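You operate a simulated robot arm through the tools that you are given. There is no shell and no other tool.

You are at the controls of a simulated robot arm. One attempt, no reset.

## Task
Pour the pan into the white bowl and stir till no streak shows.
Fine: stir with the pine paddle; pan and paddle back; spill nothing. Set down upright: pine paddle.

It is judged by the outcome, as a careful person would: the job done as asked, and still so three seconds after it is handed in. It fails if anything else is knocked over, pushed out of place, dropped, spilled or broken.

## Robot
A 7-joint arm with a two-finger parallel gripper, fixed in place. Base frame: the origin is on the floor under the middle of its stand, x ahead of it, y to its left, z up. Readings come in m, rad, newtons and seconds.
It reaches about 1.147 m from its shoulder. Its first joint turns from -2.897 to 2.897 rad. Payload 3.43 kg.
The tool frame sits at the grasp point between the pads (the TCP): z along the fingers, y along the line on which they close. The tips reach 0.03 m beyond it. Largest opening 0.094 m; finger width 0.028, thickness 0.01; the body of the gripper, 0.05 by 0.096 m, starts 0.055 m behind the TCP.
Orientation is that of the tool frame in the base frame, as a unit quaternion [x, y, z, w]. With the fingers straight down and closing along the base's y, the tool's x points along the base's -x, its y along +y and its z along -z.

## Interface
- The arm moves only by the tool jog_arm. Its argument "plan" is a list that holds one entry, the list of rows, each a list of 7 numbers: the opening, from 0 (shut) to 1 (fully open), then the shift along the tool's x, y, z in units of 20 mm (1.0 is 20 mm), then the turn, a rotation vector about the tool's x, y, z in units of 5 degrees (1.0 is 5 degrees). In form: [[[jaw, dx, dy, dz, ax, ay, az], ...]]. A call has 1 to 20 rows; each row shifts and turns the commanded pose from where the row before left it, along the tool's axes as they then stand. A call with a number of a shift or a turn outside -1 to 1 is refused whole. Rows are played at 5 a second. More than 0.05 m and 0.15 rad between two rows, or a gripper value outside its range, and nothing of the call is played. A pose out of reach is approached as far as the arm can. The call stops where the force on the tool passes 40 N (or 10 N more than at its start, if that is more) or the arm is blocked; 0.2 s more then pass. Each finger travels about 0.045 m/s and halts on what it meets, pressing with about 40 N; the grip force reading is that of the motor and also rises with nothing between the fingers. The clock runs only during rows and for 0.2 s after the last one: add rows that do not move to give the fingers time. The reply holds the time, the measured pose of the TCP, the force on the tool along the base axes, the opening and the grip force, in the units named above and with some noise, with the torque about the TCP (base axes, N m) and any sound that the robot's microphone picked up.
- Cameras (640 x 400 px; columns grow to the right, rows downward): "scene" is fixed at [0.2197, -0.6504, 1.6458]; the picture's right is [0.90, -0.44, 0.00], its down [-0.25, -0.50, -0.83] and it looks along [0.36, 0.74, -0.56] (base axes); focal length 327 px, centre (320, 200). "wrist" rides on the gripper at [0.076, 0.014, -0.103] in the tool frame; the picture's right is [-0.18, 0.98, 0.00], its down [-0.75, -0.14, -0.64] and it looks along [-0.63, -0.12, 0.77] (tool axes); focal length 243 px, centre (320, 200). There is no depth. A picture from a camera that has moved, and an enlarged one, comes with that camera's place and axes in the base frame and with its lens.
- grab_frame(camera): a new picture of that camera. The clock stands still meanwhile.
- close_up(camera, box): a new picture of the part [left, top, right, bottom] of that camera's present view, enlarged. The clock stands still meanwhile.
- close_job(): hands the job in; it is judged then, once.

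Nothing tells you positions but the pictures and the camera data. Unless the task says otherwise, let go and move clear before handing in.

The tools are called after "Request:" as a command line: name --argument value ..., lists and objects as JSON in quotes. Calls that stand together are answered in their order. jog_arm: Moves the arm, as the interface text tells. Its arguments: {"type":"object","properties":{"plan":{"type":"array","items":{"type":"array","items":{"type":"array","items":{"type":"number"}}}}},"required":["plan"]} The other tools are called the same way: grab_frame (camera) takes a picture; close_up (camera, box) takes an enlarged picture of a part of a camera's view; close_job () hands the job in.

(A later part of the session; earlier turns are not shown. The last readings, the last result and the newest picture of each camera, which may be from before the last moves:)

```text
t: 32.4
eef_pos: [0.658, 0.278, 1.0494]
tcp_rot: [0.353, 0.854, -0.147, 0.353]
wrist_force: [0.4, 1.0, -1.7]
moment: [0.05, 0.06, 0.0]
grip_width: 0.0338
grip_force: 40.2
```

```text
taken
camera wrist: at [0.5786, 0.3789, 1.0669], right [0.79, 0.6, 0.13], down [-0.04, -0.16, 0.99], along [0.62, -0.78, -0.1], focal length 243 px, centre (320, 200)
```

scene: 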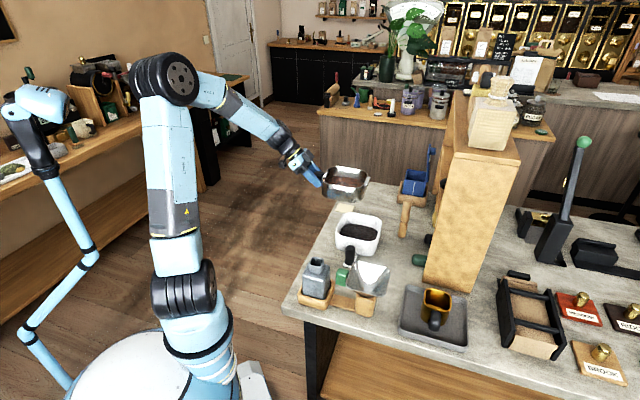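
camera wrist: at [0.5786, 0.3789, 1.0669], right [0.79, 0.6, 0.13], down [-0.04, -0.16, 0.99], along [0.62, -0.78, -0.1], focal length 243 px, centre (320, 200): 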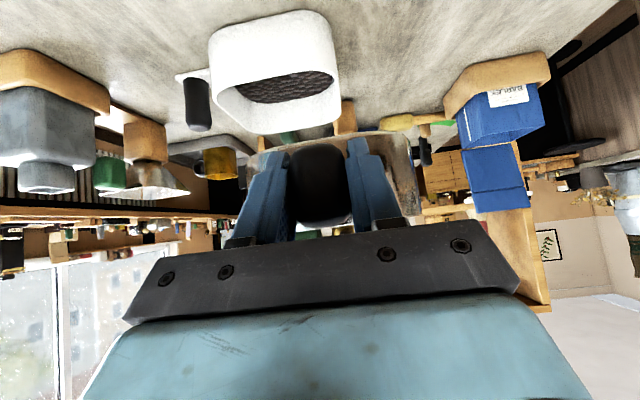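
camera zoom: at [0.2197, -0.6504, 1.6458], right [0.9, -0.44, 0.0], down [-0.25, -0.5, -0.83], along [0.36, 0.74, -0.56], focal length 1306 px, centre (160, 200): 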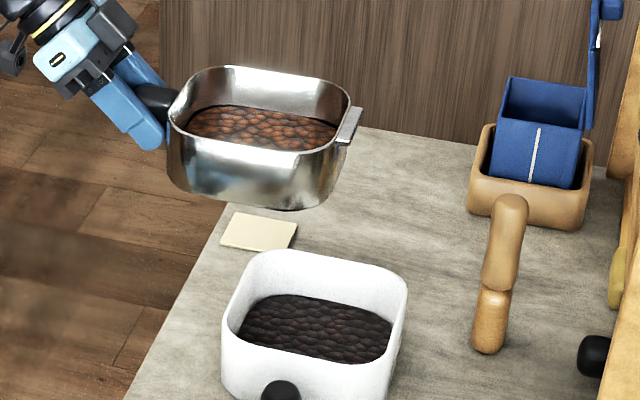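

The lip is right above the bowl. I lower the pan and start tilting about the lip in small steps.

Request:
jog_arm --plan '[[[0, 0.3, 0, 0.3, 0, 0, 0], [0, 0.5, 0, 0.5, 0, 0, 0], [0, 0.5, 0, 0.5, 0, 0, 0], [0, 0.5, 0, 0.5, 0, 0, 0], [0, 0.5, 0, 0.5, 0, 0, 0], [0, 0.3, 0, 0.3, 0, 0, 0], [0, 0, 0, 0, 0, 0, 0], [0, -0.209, 0.009, -0.221, -0.251, 0.352, 0.251], [0, -0.209, 0.009, -0.221, -0.251, 0.352, 0.251], [0, -0.209, 0.009, -0.221, -0.251, 0.352, 0.251], [0, -0.209, 0.009, -0.221, -0.251, 0.352, 0.251], [0, 0, 0, 0, 0, 0, 0]]]'

Request:
close_up --camera "scene" --box '[300, 170, 420, 270]'

Request:
grab_frame --camera "wrist"

```text
t: 35.0
eef_pos: [0.6606, 0.2772, 0.9993]
tcp_rot: [0.382, 0.864, -0.071, 0.321]
wrist_force: [0.1, 0.0, -0.4]
moment: [0.07, 0.08, -0.02]
grip_width: 0.0338
grip_force: 40.6
```

```text
4.00 times, centred on (360, 220) of scene
camera zoom: at [0.2197, -0.6504, 1.6458], right [0.9, -0.44, 0.0], down [-0.25, -0.5, -0.83], along [0.36, 0.74, -0.56], focal length 1306 px, centre (160, 120)
```

zoom: 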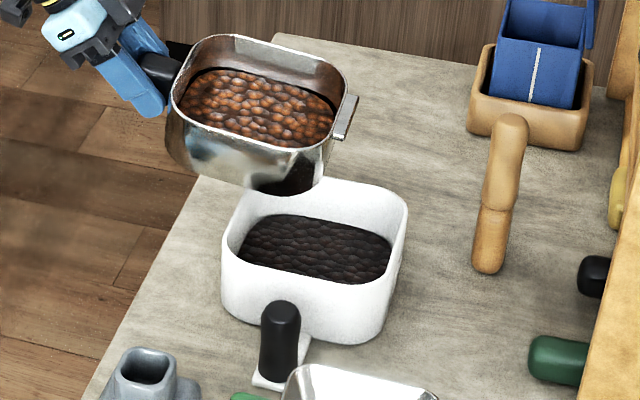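

```text
taken
camera wrist: at [0.5795, 0.3732, 1.0343], right [0.79, 0.57, 0.23], down [-0.04, -0.32, 0.94], along [0.62, -0.75, -0.23], focal length 243 px, centre (320, 200)
```

wrist: 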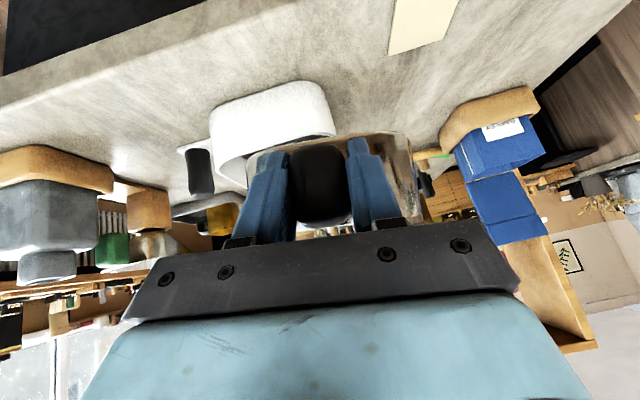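

Request:
jog_arm --plan '[[[0, 0.27, -0.055, 0.35, 0, 0, 0], [0, 0.27, -0.055, 0.35, 0, 0, 0], [0, -0.209, 0.009, -0.221, -0.251, 0.352, 0.251], [0, -0.209, 0.009, -0.221, -0.251, 0.352, 0.251], [0, -0.209, 0.009, -0.221, -0.251, 0.352, 0.251], [0, -0.209, 0.009, -0.221, -0.251, 0.352, 0.251], [0, 0, 0, 0, 0, 0, 0]]]'

Request:
close_up --camera "scene" --box '[300, 170, 420, 270]'

```text
t: 36.6
eef_pos: [0.6607, 0.2722, 1.0064]
tcp_rot: [0.408, 0.867, 0.004, 0.287]
wrist_force: [0.2, -0.1, -1.8]
moment: [0.05, 0.07, -0.01]
grip_width: 0.0334
grip_force: 40.0
```

```text
4.00 times, centred on (360, 220) of scene
camera zoom: at [0.2197, -0.6504, 1.6458], right [0.9, -0.44, 0.0], down [-0.25, -0.5, -0.83], along [0.36, 0.74, -0.56], focal length 1306 px, centre (160, 120)
```

zoom: 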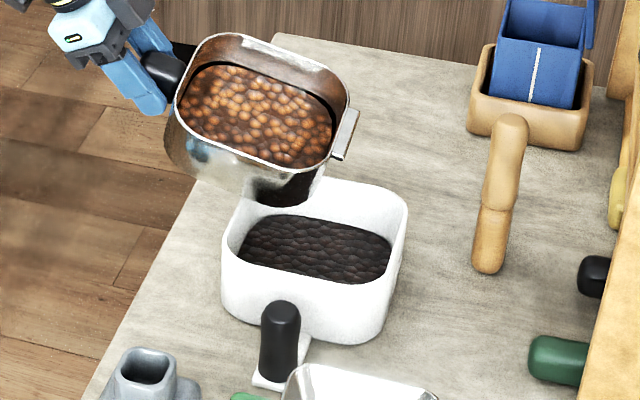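

Request:
jog_arm --plan '[[[0, -0.209, 0.009, -0.221, -0.251, 0.352, 0.251], [0, -0.209, 0.009, -0.221, -0.251, 0.352, 0.251], [0, -0.209, 0.009, -0.221, -0.251, 0.352, 0.251], [0, -0.209, 0.009, -0.221, -0.251, 0.352, 0.251], [0, 0, 0, 0, 0, 0, 0]]]'

Request:
close_up --camera "scene" --box '[300, 170, 420, 270]'

```text
t: 37.8
eef_pos: [0.6599, 0.2635, 1.0289]
tcp_rot: [0.432, 0.863, 0.08, 0.251]
wrist_force: [0.0, -0.7, -1.1]
moment: [0.05, 0.04, 0.01]
grip_width: 0.0338
grip_force: 40.4
```

```text
4.00 times, centred on (360, 220) of scene
camera zoom: at [0.2197, -0.6504, 1.6458], right [0.9, -0.44, 0.0], down [-0.25, -0.5, -0.83], along [0.36, 0.74, -0.56], focal length 1306 px, centre (160, 120)
```

zoom: 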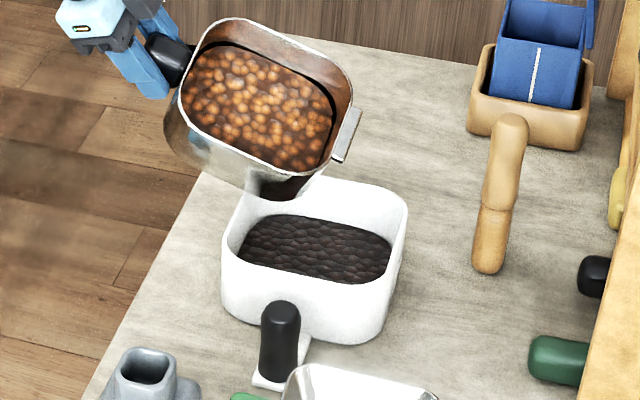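

Request:
jog_arm --plan '[[[0, -0.209, 0.009, -0.221, -0.251, 0.352, 0.251], [0, -0.209, 0.009, -0.221, -0.251, 0.352, 0.251], [0, -0.209, 0.009, -0.221, -0.251, 0.352, 0.251], [0, -0.209, 0.009, -0.221, -0.251, 0.352, 0.251], [0, 0, 0, 0, 0, 0, 0]]]'

Request:
close_up --camera "scene" --box '[300, 170, 420, 270]'

```text
t: 39.0
eef_pos: [0.6602, 0.2509, 1.0498]
tcp_rot: [0.453, 0.852, 0.154, 0.212]
wrist_force: [-0.5, 0.1, -0.9]
moment: [0.03, 0.09, -0.01]
grip_width: 0.0338
grip_force: 39.4
```

```text
4.00 times, centred on (360, 220) of scene
camera zoom: at [0.2197, -0.6504, 1.6458], right [0.9, -0.44, 0.0], down [-0.25, -0.5, -0.83], along [0.36, 0.74, -0.56], focal length 1306 px, centre (160, 120)
```

zoom: 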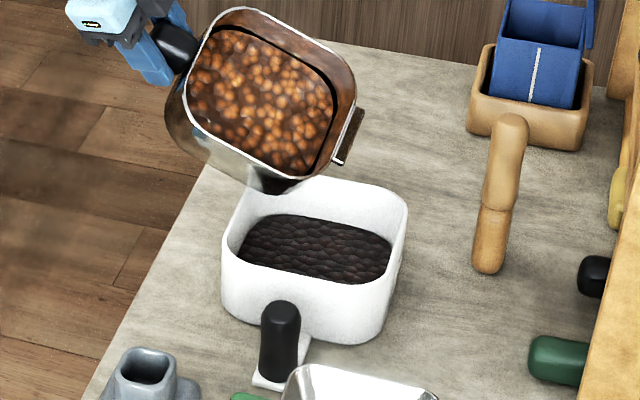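

Request:
jog_arm --plan '[[[0, -0.209, 0.009, -0.221, -0.251, 0.352, 0.251], [0, -0.209, 0.009, -0.221, -0.251, 0.352, 0.251], [0, -0.209, 0.009, -0.221, -0.251, 0.352, 0.251], [0, -0.209, 0.009, -0.221, -0.251, 0.352, 0.251], [0, 0, 0, 0, 0, 0, 0]]]'

Request:
close_up --camera "scene" --box '[300, 170, 420, 270]'

```text
t: 40.2
eef_pos: [0.6589, 0.2358, 1.0668]
tcp_rot: [0.469, 0.836, 0.228, 0.172]
wrist_force: [-0.2, -0.4, -1.5]
moment: [0.02, 0.07, -0.03]
grip_width: 0.0334
grip_force: 40.4
```

```text
4.00 times, centred on (360, 220) of scene
camera zoom: at [0.2197, -0.6504, 1.6458], right [0.9, -0.44, 0.0], down [-0.25, -0.5, -0.83], along [0.36, 0.74, -0.56], focal length 1306 px, centre (160, 120)
```

zoom: 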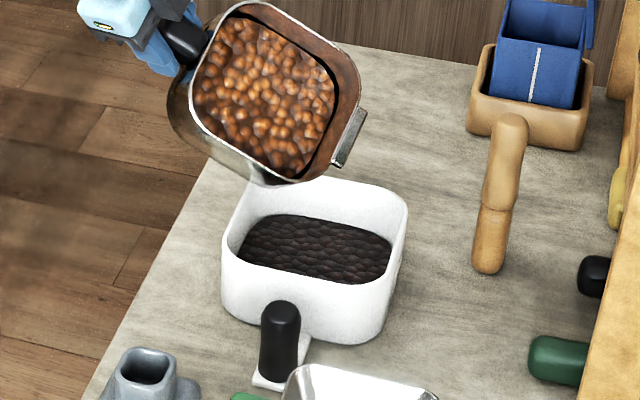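

Request:
jog_arm --plan '[[[0, 0.022, -0.163, 0.25, 0, 0, 0], [0, 0.022, -0.163, 0.25, 0, 0, 0], [0, -0.209, 0.009, -0.221, -0.251, 0.352, 0.251], [0, -0.209, 0.009, -0.221, -0.251, 0.352, 0.251], [0, -0.209, 0.009, -0.221, -0.251, 0.352, 0.251], [0, -0.209, 0.009, -0.221, -0.251, 0.352, 0.251], [0, 0, 0, 0, 0, 0, 0]]]'

Request:
close_up --camera "scene" --box '[300, 170, 420, 270]'

```text
t: 41.8
eef_pos: [0.6599, 0.2168, 1.0704]
tcp_rot: [0.483, 0.812, 0.299, 0.13]
wrist_force: [-0.9, 0.0, -1.1]
moment: [0.01, 0.12, 0.0]
grip_width: 0.0337
grip_force: 40.0
```

```text
4.00 times, centred on (360, 220) of scene
camera zoom: at [0.2197, -0.6504, 1.6458], right [0.9, -0.44, 0.0], down [-0.25, -0.5, -0.83], along [0.36, 0.74, -0.56], focal length 1306 px, centre (160, 120)
```

zoom: 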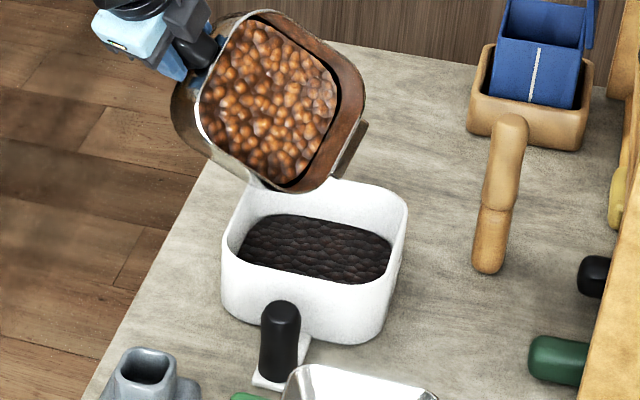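

Request:
jog_arm --plan '[[[0, -0.209, 0.009, -0.221, -0.251, 0.352, 0.251], [0, -0.209, 0.009, -0.221, -0.251, 0.352, 0.251], [0, 0, 0, 0, 0, 0, 0]]]'

Request:
close_up --camera "scene" --box '[300, 170, 420, 270]'

```text
t: 42.6
eef_pos: [0.6613, 0.2066, 1.0779]
tcp_rot: [0.488, 0.799, 0.335, 0.109]
wrist_force: [-0.2, -0.1, -1.2]
moment: [0.0, 0.05, 0.03]
grip_width: 0.0336
grip_force: 40.4
```

```text
4.00 times, centred on (360, 220) of scene
camera zoom: at [0.2197, -0.6504, 1.6458], right [0.9, -0.44, 0.0], down [-0.25, -0.5, -0.83], along [0.36, 0.74, -0.56], focal length 1306 px, centre (160, 120)
```

zoom: 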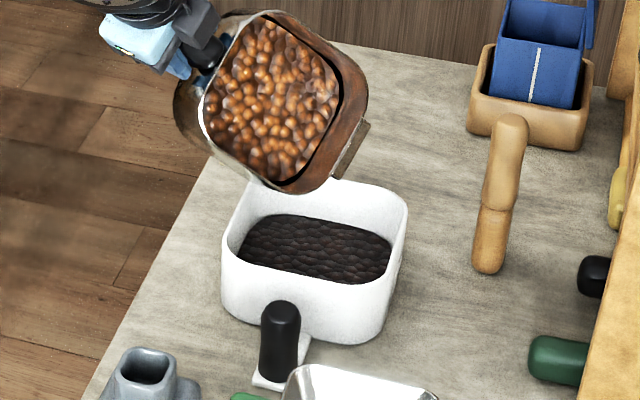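

Request:
jog_arm --plan '[[[0, -0.209, 0.009, -0.221, -0.251, 0.352, 0.251], [0, -0.209, 0.009, -0.221, -0.251, 0.352, 0.251], [0, 0, 0, 0, 0, 0, 0]]]'

Request:
close_up --camera "scene" --box '[300, 170, 420, 270]'

```text
t: 43.4
eef_pos: [0.6612, 0.1953, 1.0826]
tcp_rot: [0.492, 0.784, 0.369, 0.088]
wrist_force: [-0.1, 0.1, -1.4]
moment: [0.04, 0.05, 0.03]
grip_width: 0.0335
grip_force: 40.0
```

```text
4.00 times, centred on (360, 220) of scene
camera zoom: at [0.2197, -0.6504, 1.6458], right [0.9, -0.44, 0.0], down [-0.25, -0.5, -0.83], along [0.36, 0.74, -0.56], focal length 1306 px, centre (160, 120)
```

zoom: 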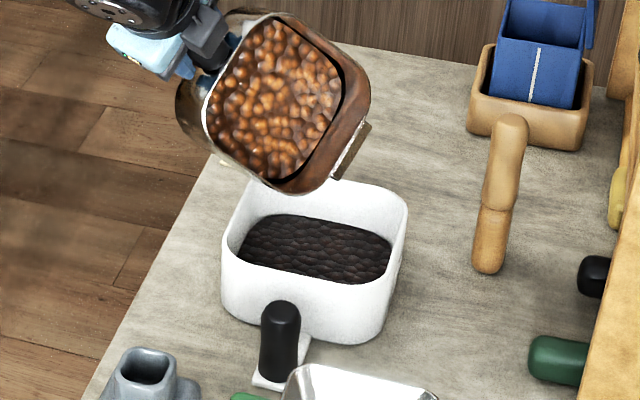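

Request:
jog_arm --plan '[[[0, -0.209, 0.009, -0.221, -0.251, 0.352, 0.251], [0, -0.209, 0.009, -0.221, -0.251, 0.352, 0.251], [0, 0, 0, 0, 0, 0, 0]]]'

Request:
close_up --camera "scene" --box '[300, 170, 420, 270]'

```text
t: 44.2
eef_pos: [0.6616, 0.1826, 1.0864]
tcp_rot: [0.495, 0.767, 0.403, 0.067]
wrist_force: [0.6, 0.8, -0.4]
moment: [0.03, 0.09, 0.01]
grip_width: 0.0338
grip_force: 40.2
```

```text
4.00 times, centred on (360, 220) of scene
camera zoom: at [0.2197, -0.6504, 1.6458], right [0.9, -0.44, 0.0], down [-0.25, -0.5, -0.83], along [0.36, 0.74, -0.56], focal length 1306 px, centre (160, 120)
```

zoom: 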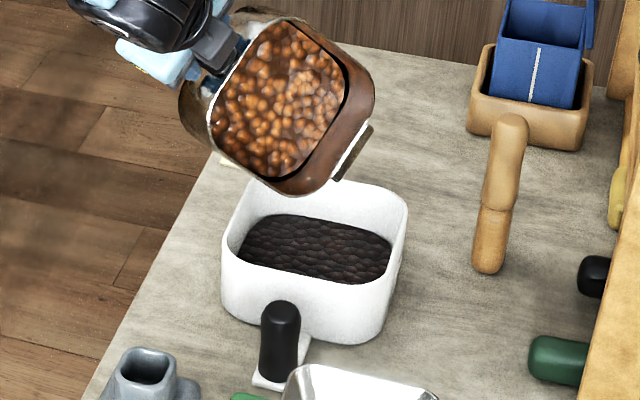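

Request:
jog_arm --plan '[[[0, -0.209, 0.009, -0.221, -0.251, 0.352, 0.251], [0, -0.209, 0.009, -0.221, -0.251, 0.352, 0.251], [0, 0, 0, 0, 0, 0, 0], [0, 0, 0, 0, 0, 0, 0]]]'

Request:
close_up --camera "scene" --box '[300, 170, 420, 270]'

```text
t: 45.2
eef_pos: [0.6606, 0.172, 1.0908]
tcp_rot: [0.498, 0.748, 0.436, 0.045]
wrist_force: [-1.0, -0.4, -1.7]
moment: [0.0, 0.08, 0.0]
grip_width: 0.0338
grip_force: 40.1
```

```text
4.00 times, centred on (360, 220) of scene
camera zoom: at [0.2197, -0.6504, 1.6458], right [0.9, -0.44, 0.0], down [-0.25, -0.5, -0.83], along [0.36, 0.74, -0.56], focal length 1306 px, centre (160, 120)
```

zoom: 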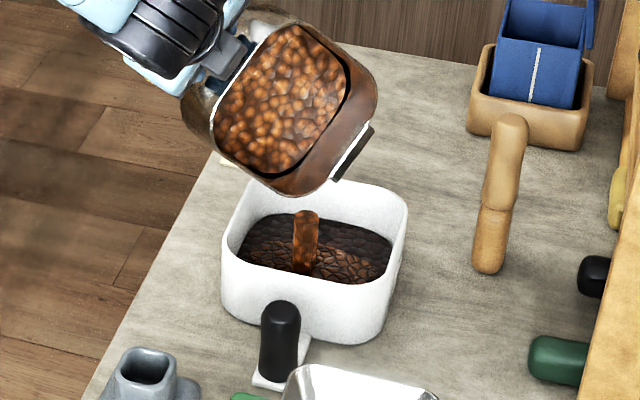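

The stream started at about 80° and is landing in the middle of the bowl. I'll hold here and let it flow.

Request:
jog_arm --plan '[[[0, 0, 0, 0, 0, 0, 0], [0, 0, 0, 0, 0, 0, 0], [0, 0, 0, 0, 0, 0, 0], [0, 0, 0, 0, 0, 0, 0]]]'

Request:
close_up --camera "scene" --box '[300, 170, 420, 270]'

```text
t: 46.2
eef_pos: [0.6601, 0.1714, 1.0906]
tcp_rot: [0.498, 0.748, 0.436, 0.045]
wrist_force: [-0.5, -0.3, -1.8]
moment: [-0.01, 0.06, 0.01]
grip_width: 0.0337
grip_force: 40.0
```

```text
4.00 times, centred on (360, 220) of scene
camera zoom: at [0.2197, -0.6504, 1.6458], right [0.9, -0.44, 0.0], down [-0.25, -0.5, -0.83], along [0.36, 0.74, -0.56], focal length 1306 px, centre (160, 120)
```

zoom: 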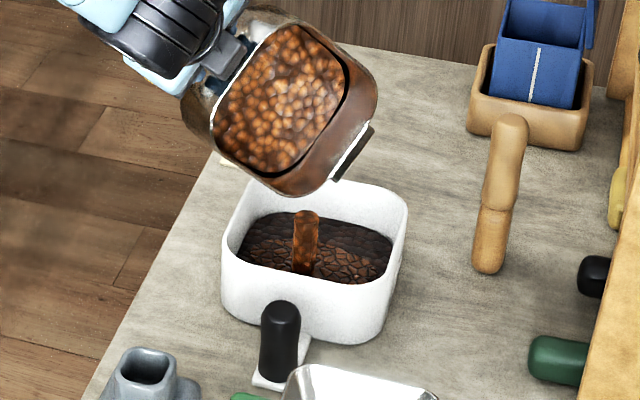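

Request:
jog_arm --plan '[[[0, 0, 0, 0, 0, 0, 0], [0, 0, 0, 0, 0, 0, 0], [0, 0, 0, 0, 0, 0, 0], [0, 0, 0, 0, 0, 0, 0], [0, 0, 0, 0, 0, 0, 0], [0, 0, 0, 0, 0, 0, 0], [0, 0, 0, 0, 0, 0, 0], [0, 0, 0, 0, 0, 0, 0], [0, 0, 0, 0, 0, 0, 0], [0, 0, 0, 0, 0, 0, 0]]]'

Request:
close_up --camera "scene" --box '[300, 170, 420, 270]'

```text
t: 48.4
eef_pos: [0.6598, 0.1714, 1.0913]
tcp_rot: [0.498, 0.748, 0.436, 0.045]
wrist_force: [0.7, 0.1, -1.2]
moment: [-0.07, 0.05, -0.03]
grip_width: 0.0339
grip_force: 40.4
```

```text
4.00 times, centred on (360, 220) of scene
camera zoom: at [0.2197, -0.6504, 1.6458], right [0.9, -0.44, 0.0], down [-0.25, -0.5, -0.83], along [0.36, 0.74, -0.56], focal length 1306 px, centre (160, 120)
```

zoom: 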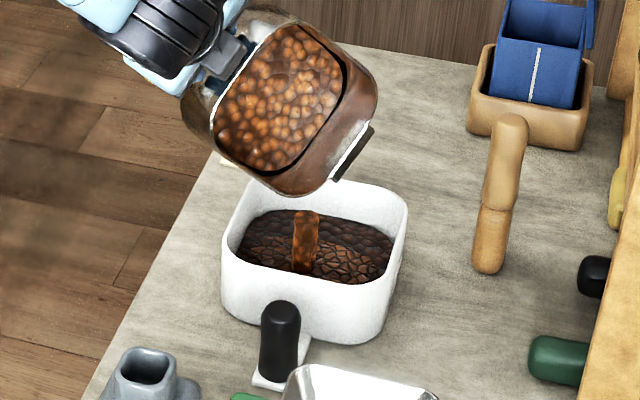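

Request:
jog_arm --plan '[[[0, 0, 0, 0, 0, 0, 0], [0, 0, 0, 0, 0, 0, 0], [0, 0, 0, 0, 0, 0, 0], [0, 0, 0, 0, 0, 0, 0], [0, 0, 0, 0, 0, 0, 0], [0, 0, 0, 0, 0, 0, 0], [0, 0, 0, 0, 0, 0, 0], [0, 0, 0, 0, 0, 0, 0], [0, 0, 0, 0, 0, 0, 0], [0, 0, 0, 0, 0, 0, 0], [0, 0, 0, 0, 0, 0, 0], [0, 0, 0, 0, 0, 0, 0], [0, 0, 0, 0, 0, 0, 0], [0, 0, 0, 0, 0, 0, 0], [0, 0, 0, 0, 0, 0, 0]]]'

Request:
close_up --camera "scene" --box '[300, 170, 420, 270]'

```text
t: 51.6
eef_pos: [0.6598, 0.1723, 1.091]
tcp_rot: [0.498, 0.748, 0.436, 0.045]
wrist_force: [0.3, 0.7, -1.0]
moment: [0.0, 0.02, -0.03]
grip_width: 0.0336
grip_force: 40.3
```

```text
4.00 times, centred on (360, 220) of scene
camera zoom: at [0.2197, -0.6504, 1.6458], right [0.9, -0.44, 0.0], down [-0.25, -0.5, -0.83], along [0.36, 0.74, -0.56], focal length 1306 px, centre (160, 120)
```

zoom: 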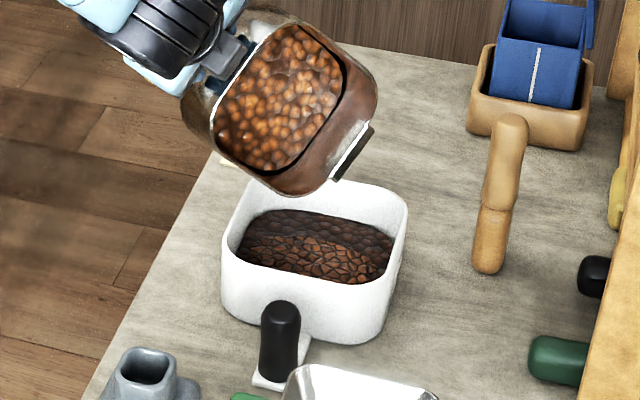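

Flow paused as the level dropped, so I'll tilt a bit more in steps.

Request:
jog_arm --plan '[[[0, -0.209, 0.009, -0.221, -0.251, 0.352, 0.251], [0, 0, 0, 0, 0, 0, 0], [0, 0, 0, 0, 0, 0, 0], [0, 0, 0, 0, 0, 0, 0], [0, 0, 0, 0, 0, 0, 0], [0, 0, 0, 0, 0, 0, 0], [0, -0.209, 0.009, -0.221, -0.251, 0.352, 0.251], [0, 0, 0, 0, 0, 0, 0], [0, 0, 0, 0, 0, 0, 0], [0, 0, 0, 0, 0, 0, 0]]]'

Request:
close_up --camera "scene" --box '[300, 170, 420, 270]'

```text
t: 53.8
eef_pos: [0.6611, 0.1595, 1.0924]
tcp_rot: [0.5, 0.729, 0.468, 0.023]
wrist_force: [0.6, -0.5, -0.4]
moment: [-0.02, 0.07, 0.05]
grip_width: 0.0338
grip_force: 40.4
```

```text
4.00 times, centred on (360, 220) of scene
camera zoom: at [0.2197, -0.6504, 1.6458], right [0.9, -0.44, 0.0], down [-0.25, -0.5, -0.83], along [0.36, 0.74, -0.56], focal length 1306 px, centre (160, 120)
```

zoom: 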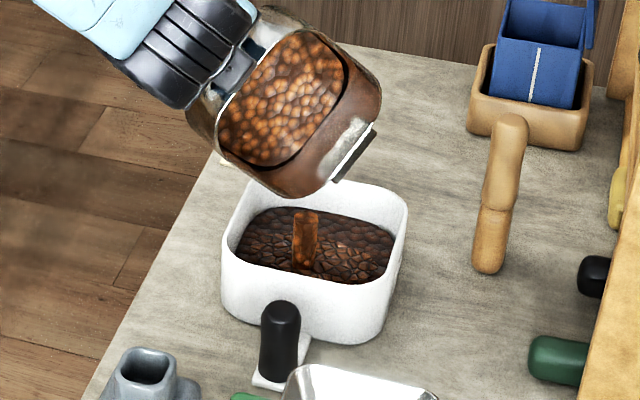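

Request:
jog_arm --plan '[[[0, 0, 0, 0, 0, 0, 0], [0, 0, 0, 0, 0, 0, 0], [0, 0, 0, 0, 0, 0, 0], [0, 0, 0, 0, 0, 0, 0], [0, 0, 0, 0, 0, 0, 0], [0, 0, 0, 0, 0, 0, 0], [0, -0.209, 0.009, -0.221, -0.251, 0.352, 0.251], [0, 0, 0, 0, 0, 0, 0], [0, 0, 0, 0, 0, 0, 0], [0, 0, 0, 0, 0, 0, 0], [0, 0, 0, 0, 0, 0, 0], [0, 0, 0, 0, 0, 0, 0], [0, -0.209, 0.009, -0.221, -0.251, 0.352, 0.251], [0, 0, 0, 0, 0, 0, 0], [0, 0, 0, 0, 0, 0, 0], [0, 0, 0, 0, 0, 0, 0], [0, 0, 0, 0, 0, 0, 0], [0, 0, 0, 0, 0, 0, 0]]]'

Request:
close_up --camera "scene" --box '[300, 170, 420, 270]'

Request:
grab_frame --camera "scene"

```text
t: 57.6
eef_pos: [0.66, 0.1484, 1.0935]
tcp_rot: [0.5, 0.708, 0.499, 0.001]
wrist_force: [0.3, 0.2, -1.0]
moment: [-0.03, 0.04, -0.01]
grip_width: 0.034
grip_force: 40.2
```

```text
4.00 times, centred on (360, 220) of scene
camera zoom: at [0.2197, -0.6504, 1.6458], right [0.9, -0.44, 0.0], down [-0.25, -0.5, -0.83], along [0.36, 0.74, -0.56], focal length 1306 px, centre (160, 120)
```

zoom: 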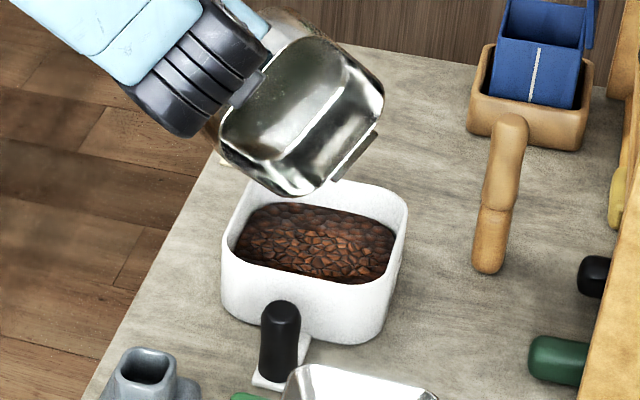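

```text
taken
```

scene: 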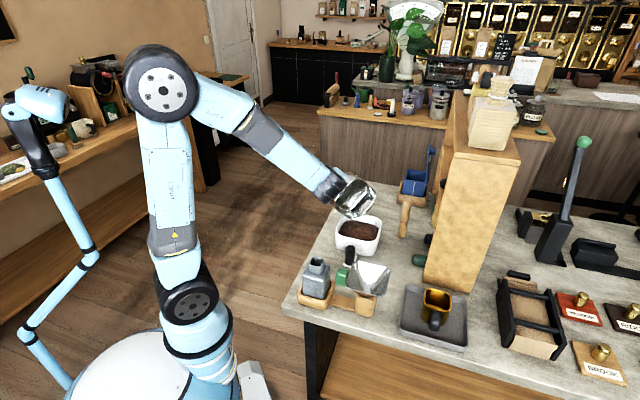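

The pan looks empty. I'll tilt another 10° briefly to shed any remainder, then check.

Request:
jog_arm --plan '[[[0, -0.209, 0.009, -0.221, -0.251, 0.352, 0.251], [0, -0.209, 0.009, -0.221, -0.251, 0.352, 0.251], [0, -0.209, 0.009, -0.221, -0.251, 0.352, 0.251], [0, -0.209, 0.009, -0.221, -0.251, 0.352, 0.251], [0, 0, 0, 0, 0, 0, 0], [0, 0, 0, 0, 0, 0, 0], [0, 0, 0, 0, 0, 0, 0], [0, 0, 0, 0, 0, 0, 0], [0, 0, 0, 0, 0, 0, 0]]]'

Request:
close_up --camera "scene" --box '[300, 170, 420, 270]'

```text
t: 59.6
eef_pos: [0.6617, 0.1249, 1.0939]
tcp_rot: [0.498, 0.662, 0.558, -0.041]
wrist_force: [0.2, -1.0, -1.3]
moment: [-0.04, 0.06, -0.03]
grip_width: 0.0338
grip_force: 39.8
```

```text
4.00 times, centred on (360, 220) of scene
camera zoom: at [0.2197, -0.6504, 1.6458], right [0.9, -0.44, 0.0], down [-0.25, -0.5, -0.83], along [0.36, 0.74, -0.56], focal length 1306 px, centre (160, 120)
```

zoom: 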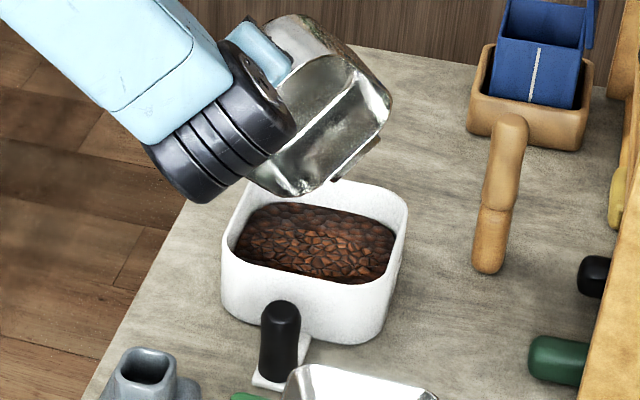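

Pan is empty. I raise it clear of the bowl and un-tilt back to level.

Request:
jog_arm --plan '[[[0, 0.46, 0.524, -0.276, 0, 0, 0], [0, 0.46, 0.524, -0.276, 0, 0, 0], [0, 0.46, 0.524, -0.276, 0, 0, 0], [0, 0.46, 0.524, -0.276, 0, 0, 0], [0, 0, 0, 0, 0, 0, 0]]]'

Request:
jog_arm --plan '[[[0, 0.388, -0.056, 0.466, 0.501, -0.705, -0.502], [0, 0.388, -0.056, 0.466, 0.501, -0.705, -0.502], [0, 0.388, -0.056, 0.466, 0.501, -0.705, -0.502], [0, 0.388, -0.056, 0.466, 0.501, -0.705, -0.502], [0, 0.388, -0.056, 0.466, 0.501, -0.705, -0.502], [0, 0.388, -0.056, 0.466, 0.501, -0.705, -0.502], [0, 0.388, -0.056, 0.466, 0.501, -0.705, -0.502], [0, 0.388, -0.056, 0.466, 0.501, -0.705, -0.502], [0, 0.388, -0.056, 0.466, 0.501, -0.705, -0.502], [0, 0.388, -0.056, 0.466, 0.501, -0.705, -0.502], [0, 0.388, -0.056, 0.466, 0.501, -0.705, -0.502], [0, 0.388, -0.056, 0.466, 0.501, -0.705, -0.502], [0, 0.388, -0.056, 0.466, 0.501, -0.705, -0.502], [0, 0.388, -0.056, 0.466, 0.501, -0.705, -0.502], [0, 0.388, -0.056, 0.466, 0.501, -0.705, -0.502], [0, 0.388, -0.056, 0.466, 0.501, -0.705, -0.502], [0, 0.388, -0.056, 0.466, 0.501, -0.705, -0.502], [0, 0.388, -0.056, 0.466, 0.501, -0.705, -0.502], [0, 0.388, -0.056, 0.466, 0.501, -0.705, -0.502], [0, 0.388, -0.056, 0.466, 0.501, -0.705, -0.502]]]'

Request:
grab_frame --camera "scene"

Request:
close_up --camera "scene" --box '[300, 150, 420, 270]'

```text
t: 60.8
eef_pos: [0.6601, 0.125, 1.153]
tcp_rot: [0.499, 0.661, 0.559, -0.042]
wrist_force: [0.3, -0.3, -0.1]
moment: [-0.04, 0.04, 0.0]
grip_width: 0.034
grip_force: 40.1
```

```text
t: 65.0
eef_pos: [0.661, 0.276, 1.0029]
tcp_rot: [0.351, 0.854, -0.146, 0.354]
wrist_force: [-0.4, -0.3, -1.3]
moment: [0.1, 0.06, 0.05]
grip_width: 0.0337
grip_force: 39.8
```

```text
taken
```

scene: 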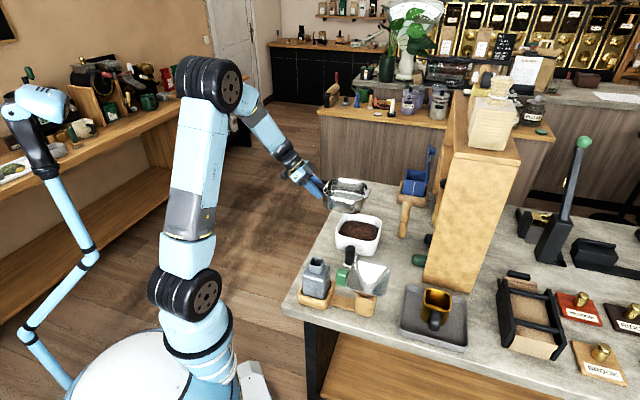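

```text
3.33 times, centred on (360, 210) of scene
camera zoom: at [0.2197, -0.6504, 1.6458], right [0.9, -0.44, 0.0], down [-0.25, -0.5, -0.83], along [0.36, 0.74, -0.56], focal length 1089 px, centre (187, 167)
```

zoom: 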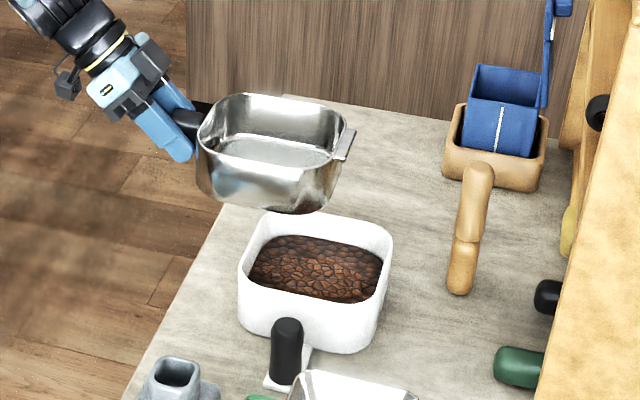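

Pan is empty and level; the bowl holds everything. Now I return the pan to its original spot.

Request:
jog_arm --plan '[[[0, -0.339, 0.91, 0.087, 0, 0, 0], [0, -0.339, 0.91, 0.087, 0, 0, 0], [0, -0.339, 0.91, 0.087, 0, 0, 0], [0, -0.339, 0.91, 0.087, 0, 0, 0], [0, -0.339, 0.91, 0.087, 0, 0, 0], [0, -0.339, 0.91, 0.087, 0, 0, 0], [0, -0.339, 0.91, 0.087, 0, 0, 0], [0, -0.339, 0.91, 0.087, 0, 0, 0], [0, -0.339, 0.91, 0.087, 0, 0, 0], [0, -0.339, 0.91, 0.087, 0, 0, 0], [0, -0.339, 0.91, 0.087, 0, 0, 0], [0, -0.339, 0.91, 0.087, 0, 0, 0], [0, -0.339, 0.91, 0.087, 0, 0, 0], [0, -0.339, 0.91, 0.087, 0, 0, 0], [0, 0, 0, 0, 0, 0, 0], [0, 0, 0, 0, 0, 0, 0]]]'

Request:
close_up --camera "scene" --box '[310, 130, 430, 220]'

```text
t: 68.4
eef_pos: [0.9011, 0.3989, 1.0526]
tcp_rot: [0.352, 0.854, -0.147, 0.355]
wrist_force: [-0.3, -0.2, -0.3]
moment: [0.07, 0.04, -0.01]
grip_width: 0.0336
grip_force: 40.1
```

```text
4.44 times, centred on (370, 175) of scene
camera zoom: at [0.2197, -0.6504, 1.6458], right [0.9, -0.44, 0.0], down [-0.25, -0.5, -0.83], along [0.36, 0.74, -0.56], focal length 1452 px, centre (98, 311)
```

zoom: 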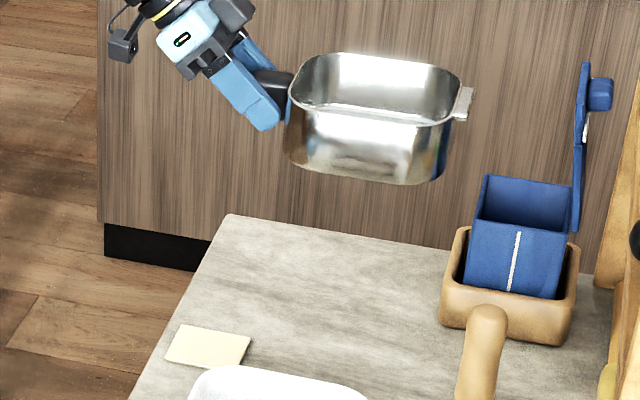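

Request:
jog_arm --plan '[[[0, 0.4, 0, 0.4, 0, 0, 0], [0, 0.548, 0, 0.548, 0, 0, 0], [0, 0.548, 0, 0.548, 0, 0, 0], [0, 0.548, 0, 0.548, 0, 0, 0], [0, 0.548, 0, 0.548, 0, 0, 0], [0, 0.548, 0, 0.548, 0, 0, 0], [0, 0.548, 0, 0.548, 0, 0, 0], [0, 0.548, 0, 0.548, 0, 0, 0], [0, 0.548, 0, 0.548, 0, 0, 0], [0, 0.4, 0, 0.4, 0, 0, 0], [0, 0.3, 0, 0.3, 0, 0, 0], [0, 0, 0, 0, 0, 0, 0], [0, 0, 0, 0, 0, 0, 0]]]'

Request:
close_up --camera "scene" --box '[310, 140, 430, 220]'

```text
t: 71.2
eef_pos: [0.9001, 0.3963, 0.897]
tcp_rot: [0.351, 0.854, -0.147, 0.355]
wrist_force: [-0.2, 0.3, -0.1]
moment: [0.07, 0.04, -0.01]
grip_width: 0.0337
grip_force: 40.1
```

```text
5.00 times, centred on (370, 180) of scene
camera zoom: at [0.2197, -0.6504, 1.6458], right [0.9, -0.44, 0.0], down [-0.25, -0.5, -0.83], along [0.36, 0.74, -0.56], focal length 1633 px, centre (70, 300)
```

zoom: 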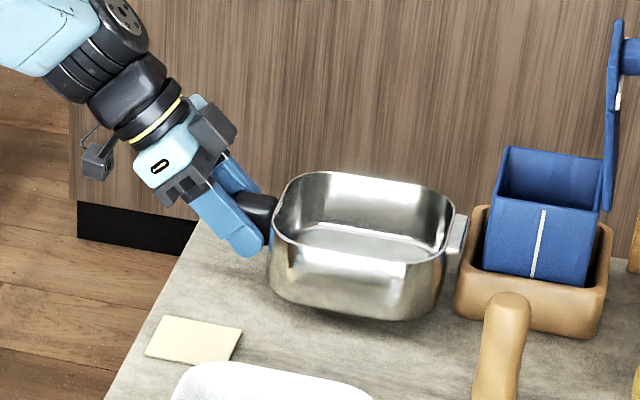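

Request:
jog_arm --plan '[[[0, 0.2, 0, 0.2, 0, 0, 0], [0, 0.2, 0, 0.2, 0, 0, 0], [0, 0.07, 0, 0.07, 0, 0, 0], [0, 0.07, 0, 0.07, 0, 0, 0], [0, 0, 0, 0, 0, 0, 0], [0, 0, 0, 0, 0, 0, 0]]]'

Request:
close_up --camera "scene" --box '[310, 140, 430, 220]'

```text
t: 72.6
eef_pos: [0.9004, 0.3965, 0.8807]
tcp_rot: [0.351, 0.854, -0.146, 0.355]
wrist_force: [0.3, 0.2, 0.5]
moment: [-0.01, -0.12, 0.02]
grip_width: 0.0336
grip_force: 40.7
```

```text
5.00 times, centred on (370, 180) of scene
camera zoom: at [0.2197, -0.6504, 1.6458], right [0.9, -0.44, 0.0], down [-0.25, -0.5, -0.83], along [0.36, 0.74, -0.56], focal length 1633 px, centre (70, 300)
```

zoom: 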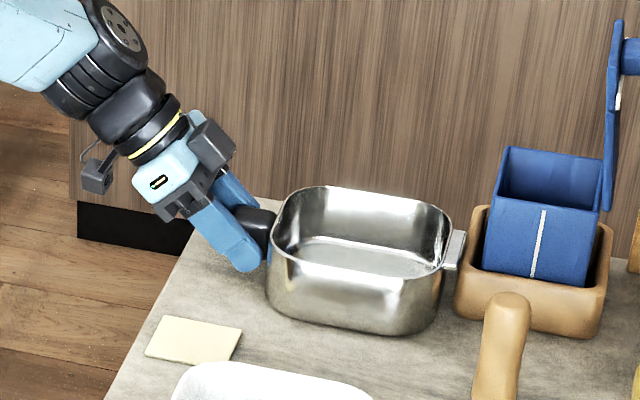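

Request:
jog_arm --plan '[[[0, 0.035, 0, 0.035, 0, 0, 0], [0, 0, 0, 0, 0, 0, 0], [0, 0, 0, 0, 0, 0, 0]]]'

```text
t: 73.4
eef_pos: [0.8993, 0.3974, 0.8818]
tcp_rot: [0.352, 0.854, -0.146, 0.354]
wrist_force: [1.0, -0.9, 5.8]
moment: [-0.76, -0.88, -0.04]
grip_width: 0.0336
grip_force: 39.8
```

The pan has touched down on the table. I'll open the fingers and back out along the tool axis.

Request:
jog_arm --plan '[[[0.4, 0, 0, 0, 0, 0, 0], [0.5, 0, 0, 0, 0, 0, 0], [0.7, 0, 0, 0, 0, 0, 0], [0.9, 0, 0, 0, 0, 0, 0], [1, 0, 0, 0, 0, 0, 0], [1, 0, 0, 0, 0, 0, 0], [1, 0, 0, 0, 0, 0, 0]]]'

Request:
close_up --camera "scene" --box '[310, 140, 430, 220]'

```text
t: 75.0
eef_pos: [0.9008, 0.3967, 0.8796]
tcp_rot: [0.352, 0.854, -0.147, 0.354]
wrist_force: [0.2, -0.9, -0.5]
moment: [-0.02, 0.0, 0.04]
grip_width: 0.094
grip_force: 0.0
```

```text
5.00 times, centred on (370, 180) of scene
camera zoom: at [0.2197, -0.6504, 1.6458], right [0.9, -0.44, 0.0], down [-0.25, -0.5, -0.83], along [0.36, 0.74, -0.56], focal length 1633 px, centre (70, 300)
```

zoom: 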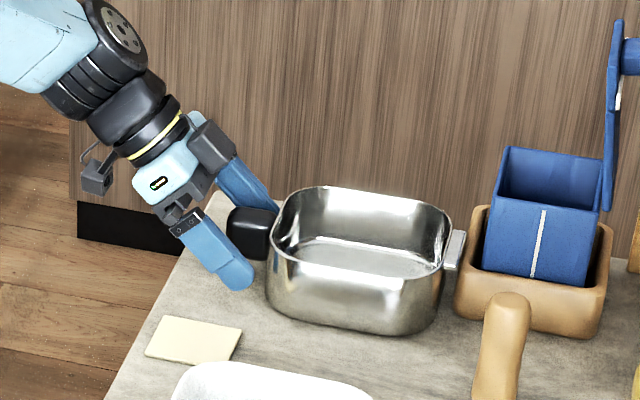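

Request:
jog_arm --plan '[[[1, 0, 0, -0.5, 0, 0, 0], [1, 0, 0, -0.8, 0, 0, 0], [1, 0, 0, -1, 0, 0, 0], [1, 0, 0, -1, 0, 0, 0], [1, 0, 0, -1, 0, 0, 0], [1, 0, 0, -1, 0, 0, 0], [1, 0, 0, -1, 0, 0, 0], [1, -0.7, 0, -0.7, 0, 0, 0], [1, -0.7, 0, -0.7, 0, 0, 0], [1, -0.7, 0, -0.7, 0, 0, 0], [1, -0.7, 0, -0.7, 0, 0, 0], [1, -0.7, 0, -0.7, 0, 0, 0], [1, -0.7, 0, -0.7, 0, 0, 0], [1, -0.7, 0, -0.7, 0, 0, 0], [1, -0.7, 0, -0.7, 0, 0, 0], [1, 0, 0, 0, 0, 0, 0]]]'

Request:
grab_frame --camera "scene"

Request:
grab_frame --camera "wrist"

```text
t: 78.4
eef_pos: [0.8385, 0.4599, 1.1274]
tcp_rot: [0.351, 0.854, -0.147, 0.355]
wrist_force: [0.1, 0.4, -0.3]
moment: [0.02, -0.01, 0.03]
grip_width: 0.094
grip_force: 0.2
```

```text
taken
```

scene: 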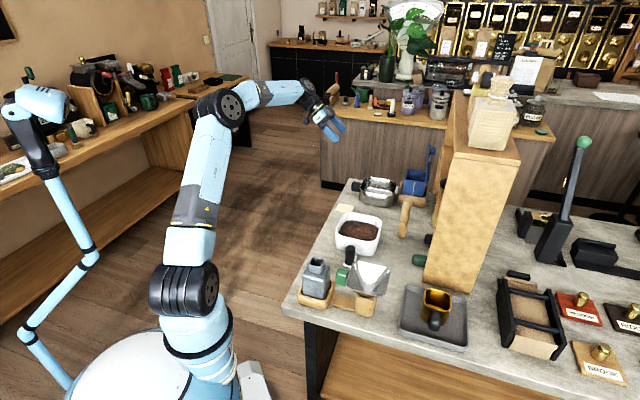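

```text
taken
camera wrist: at [0.757, 0.5605, 1.1455], right [0.79, 0.61, 0.13], down [-0.04, -0.15, 0.99], along [0.62, -0.78, -0.09], focal length 243 px, centre (320, 200)
```

wrist: 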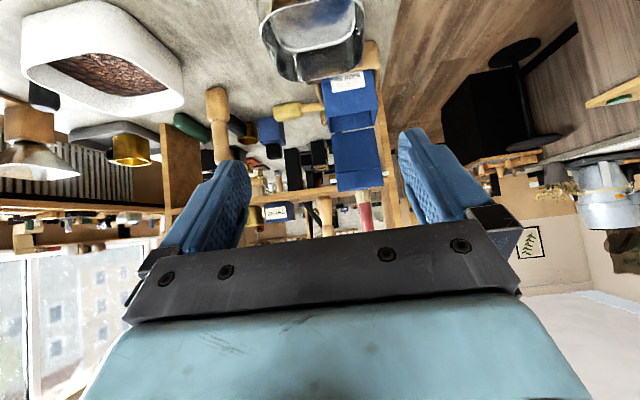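

The pan is back in its original place. Next I reorient to a 20° tilt and move above the wooden paddle, keeping clear of the rack.

Request:
jog_arm --plan '[[[1, 0, 0, 0, 0, 1, 0], [1, 0, 0, 0, 0, 1, 0], [1, 0, 0, 0, 0, 1, 0], [1, 0, 0, 0, 0, 1, 0], [1, 0, 0, 0, 0, 1, 0], [1, -0.864, -0.807, 0.153, 0, 0, 0], [1, -0.864, -0.807, 0.153, 0, 0, 0], [1, -0.864, -0.807, 0.153, 0, 0, 0], [1, -0.864, -0.807, 0.153, 0, 0, 0], [1, -0.864, -0.807, 0.153, 0, 0, 0], [1, -0.864, -0.807, 0.153, 0, 0, 0], [1, -0.864, -0.807, 0.153, 0, 0, 0], [1, -0.864, -0.807, 0.153, 0, 0, 0], [1, -0.864, -0.807, 0.153, 0, 0, 0], [1, -0.864, -0.807, 0.153, 0, 0, 0], [1, -0.864, -0.807, 0.153, 0, 0, 0], [1, 0, 0, 0, 0, 0, 0]]]'

Request:
grab_frame --camera "scene"

Request:
grab_frame --camera "wrist"

```text
t: 82.0
eef_pos: [0.8475, 0.2014, 1.1602]
tcp_rot: [0.374, 0.911, -0.068, 0.161]
wrist_force: [0.0, -0.3, 0.2]
moment: [-0.01, 0.03, 0.02]
grip_width: 0.0941
grip_force: 0.0
```

```text
taken
```

scene: 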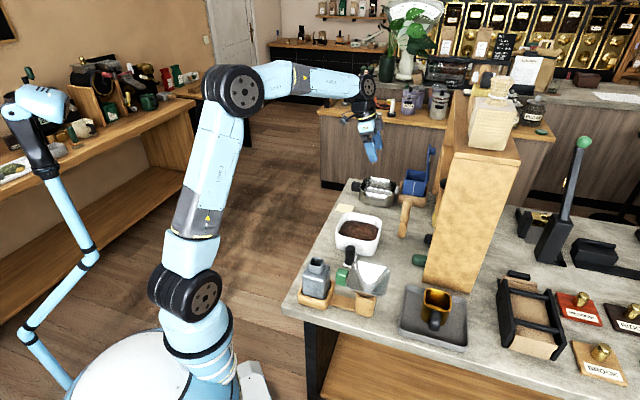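

```text
taken
camera wrist: at [0.781, 0.2866, 1.2307], right [0.82, 0.58, 0.06], down [0.25, -0.44, 0.86], along [0.52, -0.69, -0.5], focal length 243 px, centre (320, 200)
```

wrist: 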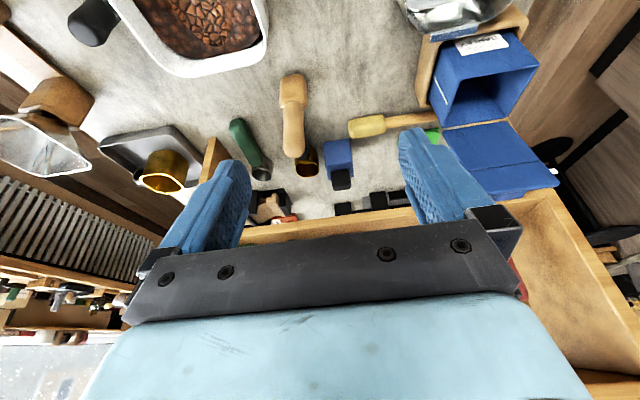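

Request:
close_up --camera "wrist" --box '[240, 60, 400, 170]'

Request:
close_up --camera "wrist" --box '[110, 0, 290, 100]'

```text
3.64 times, centred on (320, 115) of wrist
camera zoom: at [0.781, 0.2866, 1.2307], right [0.82, 0.58, 0.06], down [0.25, -0.44, 0.86], along [0.52, -0.69, -0.5], focal length 882 px, centre (320, 509)
```

zoom: 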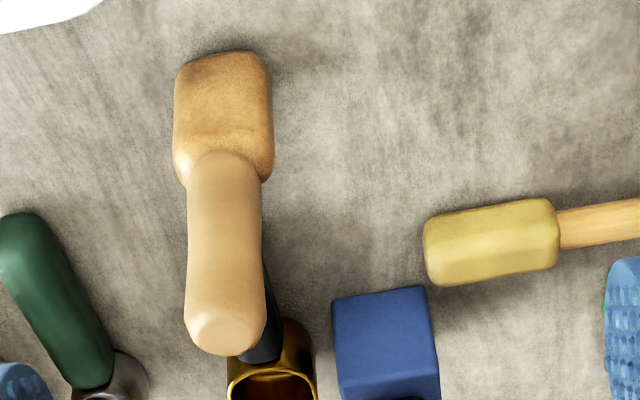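

```text
3.56 times, centred on (200, 50) of wrist
camera zoom: at [0.781, 0.2866, 1.2307], right [0.82, 0.58, 0.06], down [0.25, -0.44, 0.86], along [0.52, -0.69, -0.5], focal length 863 px, centre (747, 733)
```

zoom: 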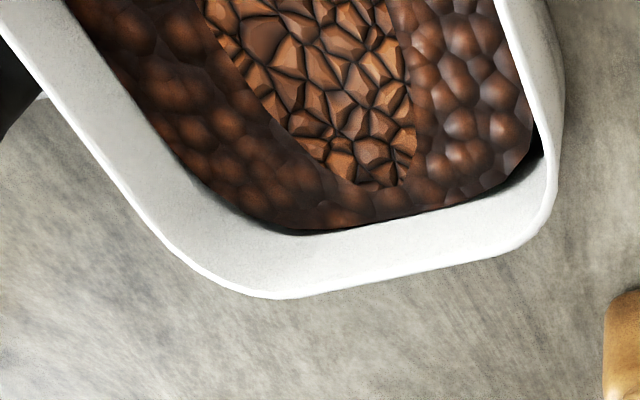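

Orange streaks are visible in the bowl. Before grasping, I want a proper look at the similar wooden tool on the shelf, to be sure which one is the pine paddle.

Request:
jog_arm --plan '[[[1, -0.09, 0.22, -0.9, 0, 0, 0], [1, -0.09, 0.22, -0.9, 0, 0, 0], [1, -0.09, 0.22, -0.9, 0, 0, 0], [1, -0.09, 0.22, -0.9, 0, 0, 0], [1, -0.09, 0.22, -0.9, 0, 0, 0], [1, -0.09, 0.22, -0.9, 0, 0, 0], [1, -0.09, 0.22, -0.9, 0, 0, 0], [1, -0.09, 0.22, -0.9, 0, 0, 0], [1, 0, 0, 0, 0, -1, 0], [1, 0, 0, 0, 0, -1, 0], [1, 0, 0, 0, 0, -1, 0], [1, 0, 0, 0, 0, -1, 0], [1, 0, 0, 0, 0, 0, 0]]]'

Request:
grab_frame --camera "wrist"

```text
t: 84.8
eef_pos: [0.8472, 0.2513, 1.3013]
tcp_rot: [0.357, 0.869, -0.131, 0.317]
wrist_force: [-0.4, -0.7, 0.0]
moment: [-0.01, 0.0, 0.01]
grip_width: 0.094
grip_force: 0.1
```

```text
taken
camera wrist: at [0.7676, 0.349, 1.3306], right [0.79, 0.6, 0.12], down [0.02, -0.21, 0.98], along [0.61, -0.77, -0.18], focal length 243 px, centre (320, 200)
```

wrist: 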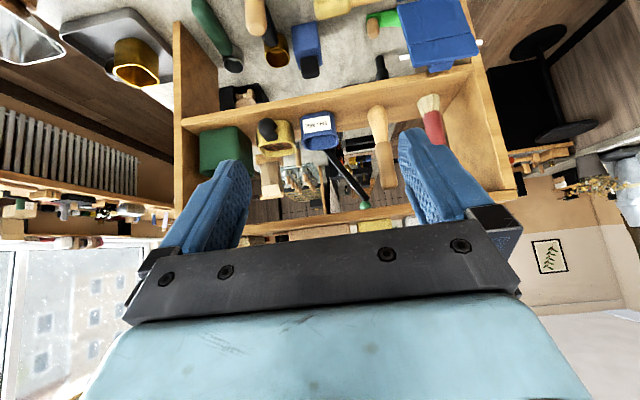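

Request:
close_up --camera "wrist" --box '[350, 85, 450, 195]'

Request:
close_up --camera "wrist" --box '[360, 95, 410, 145]'

Request:
close_up --camera "wrist" --box '[230, 210, 420, 240]'

```text
3.64 times, centred on (400, 140) of wrist
camera zoom: at [0.7676, 0.349, 1.3306], right [0.79, 0.6, 0.12], down [0.02, -0.21, 0.98], along [0.61, -0.77, -0.18], focal length 882 px, centre (29, 418)
```

zoom: 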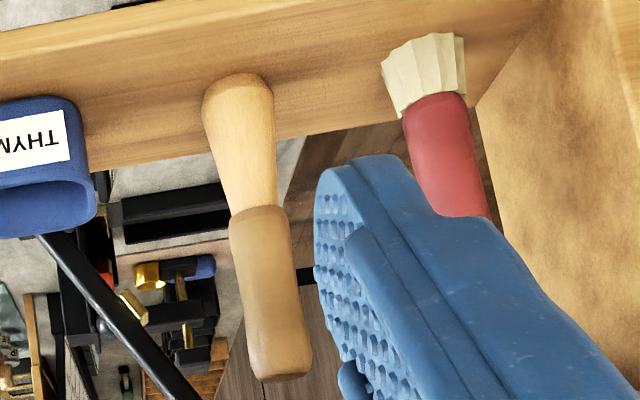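

```text
8.00 times, centred on (385, 120) of wrist
camera zoom: at [0.7676, 0.349, 1.3306], right [0.79, 0.6, 0.12], down [0.02, -0.21, 0.98], along [0.61, -0.77, -0.18], focal length 1941 px, centre (-200, 840)
```

zoom: 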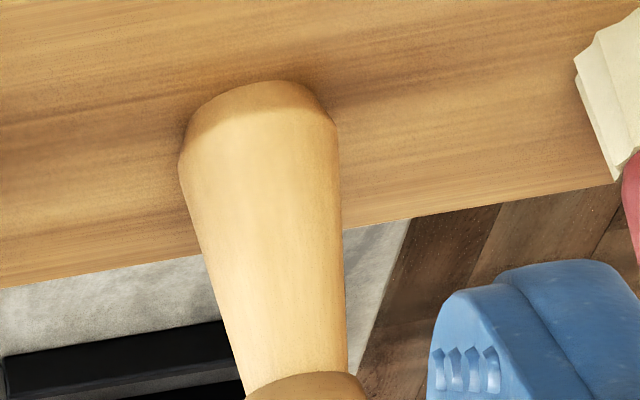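

```text
3.37 times, centred on (325, 225) of wrist
camera zoom: at [0.7676, 0.349, 1.3306], right [0.79, 0.6, 0.12], down [0.02, -0.21, 0.98], along [0.61, -0.77, -0.18], focal length 817 px, centre (303, 116)
```

zoom: 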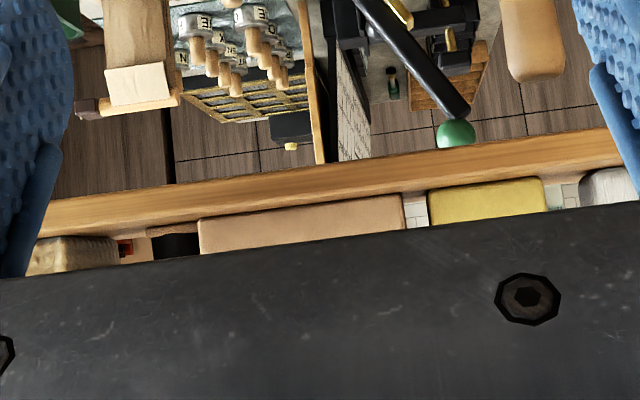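

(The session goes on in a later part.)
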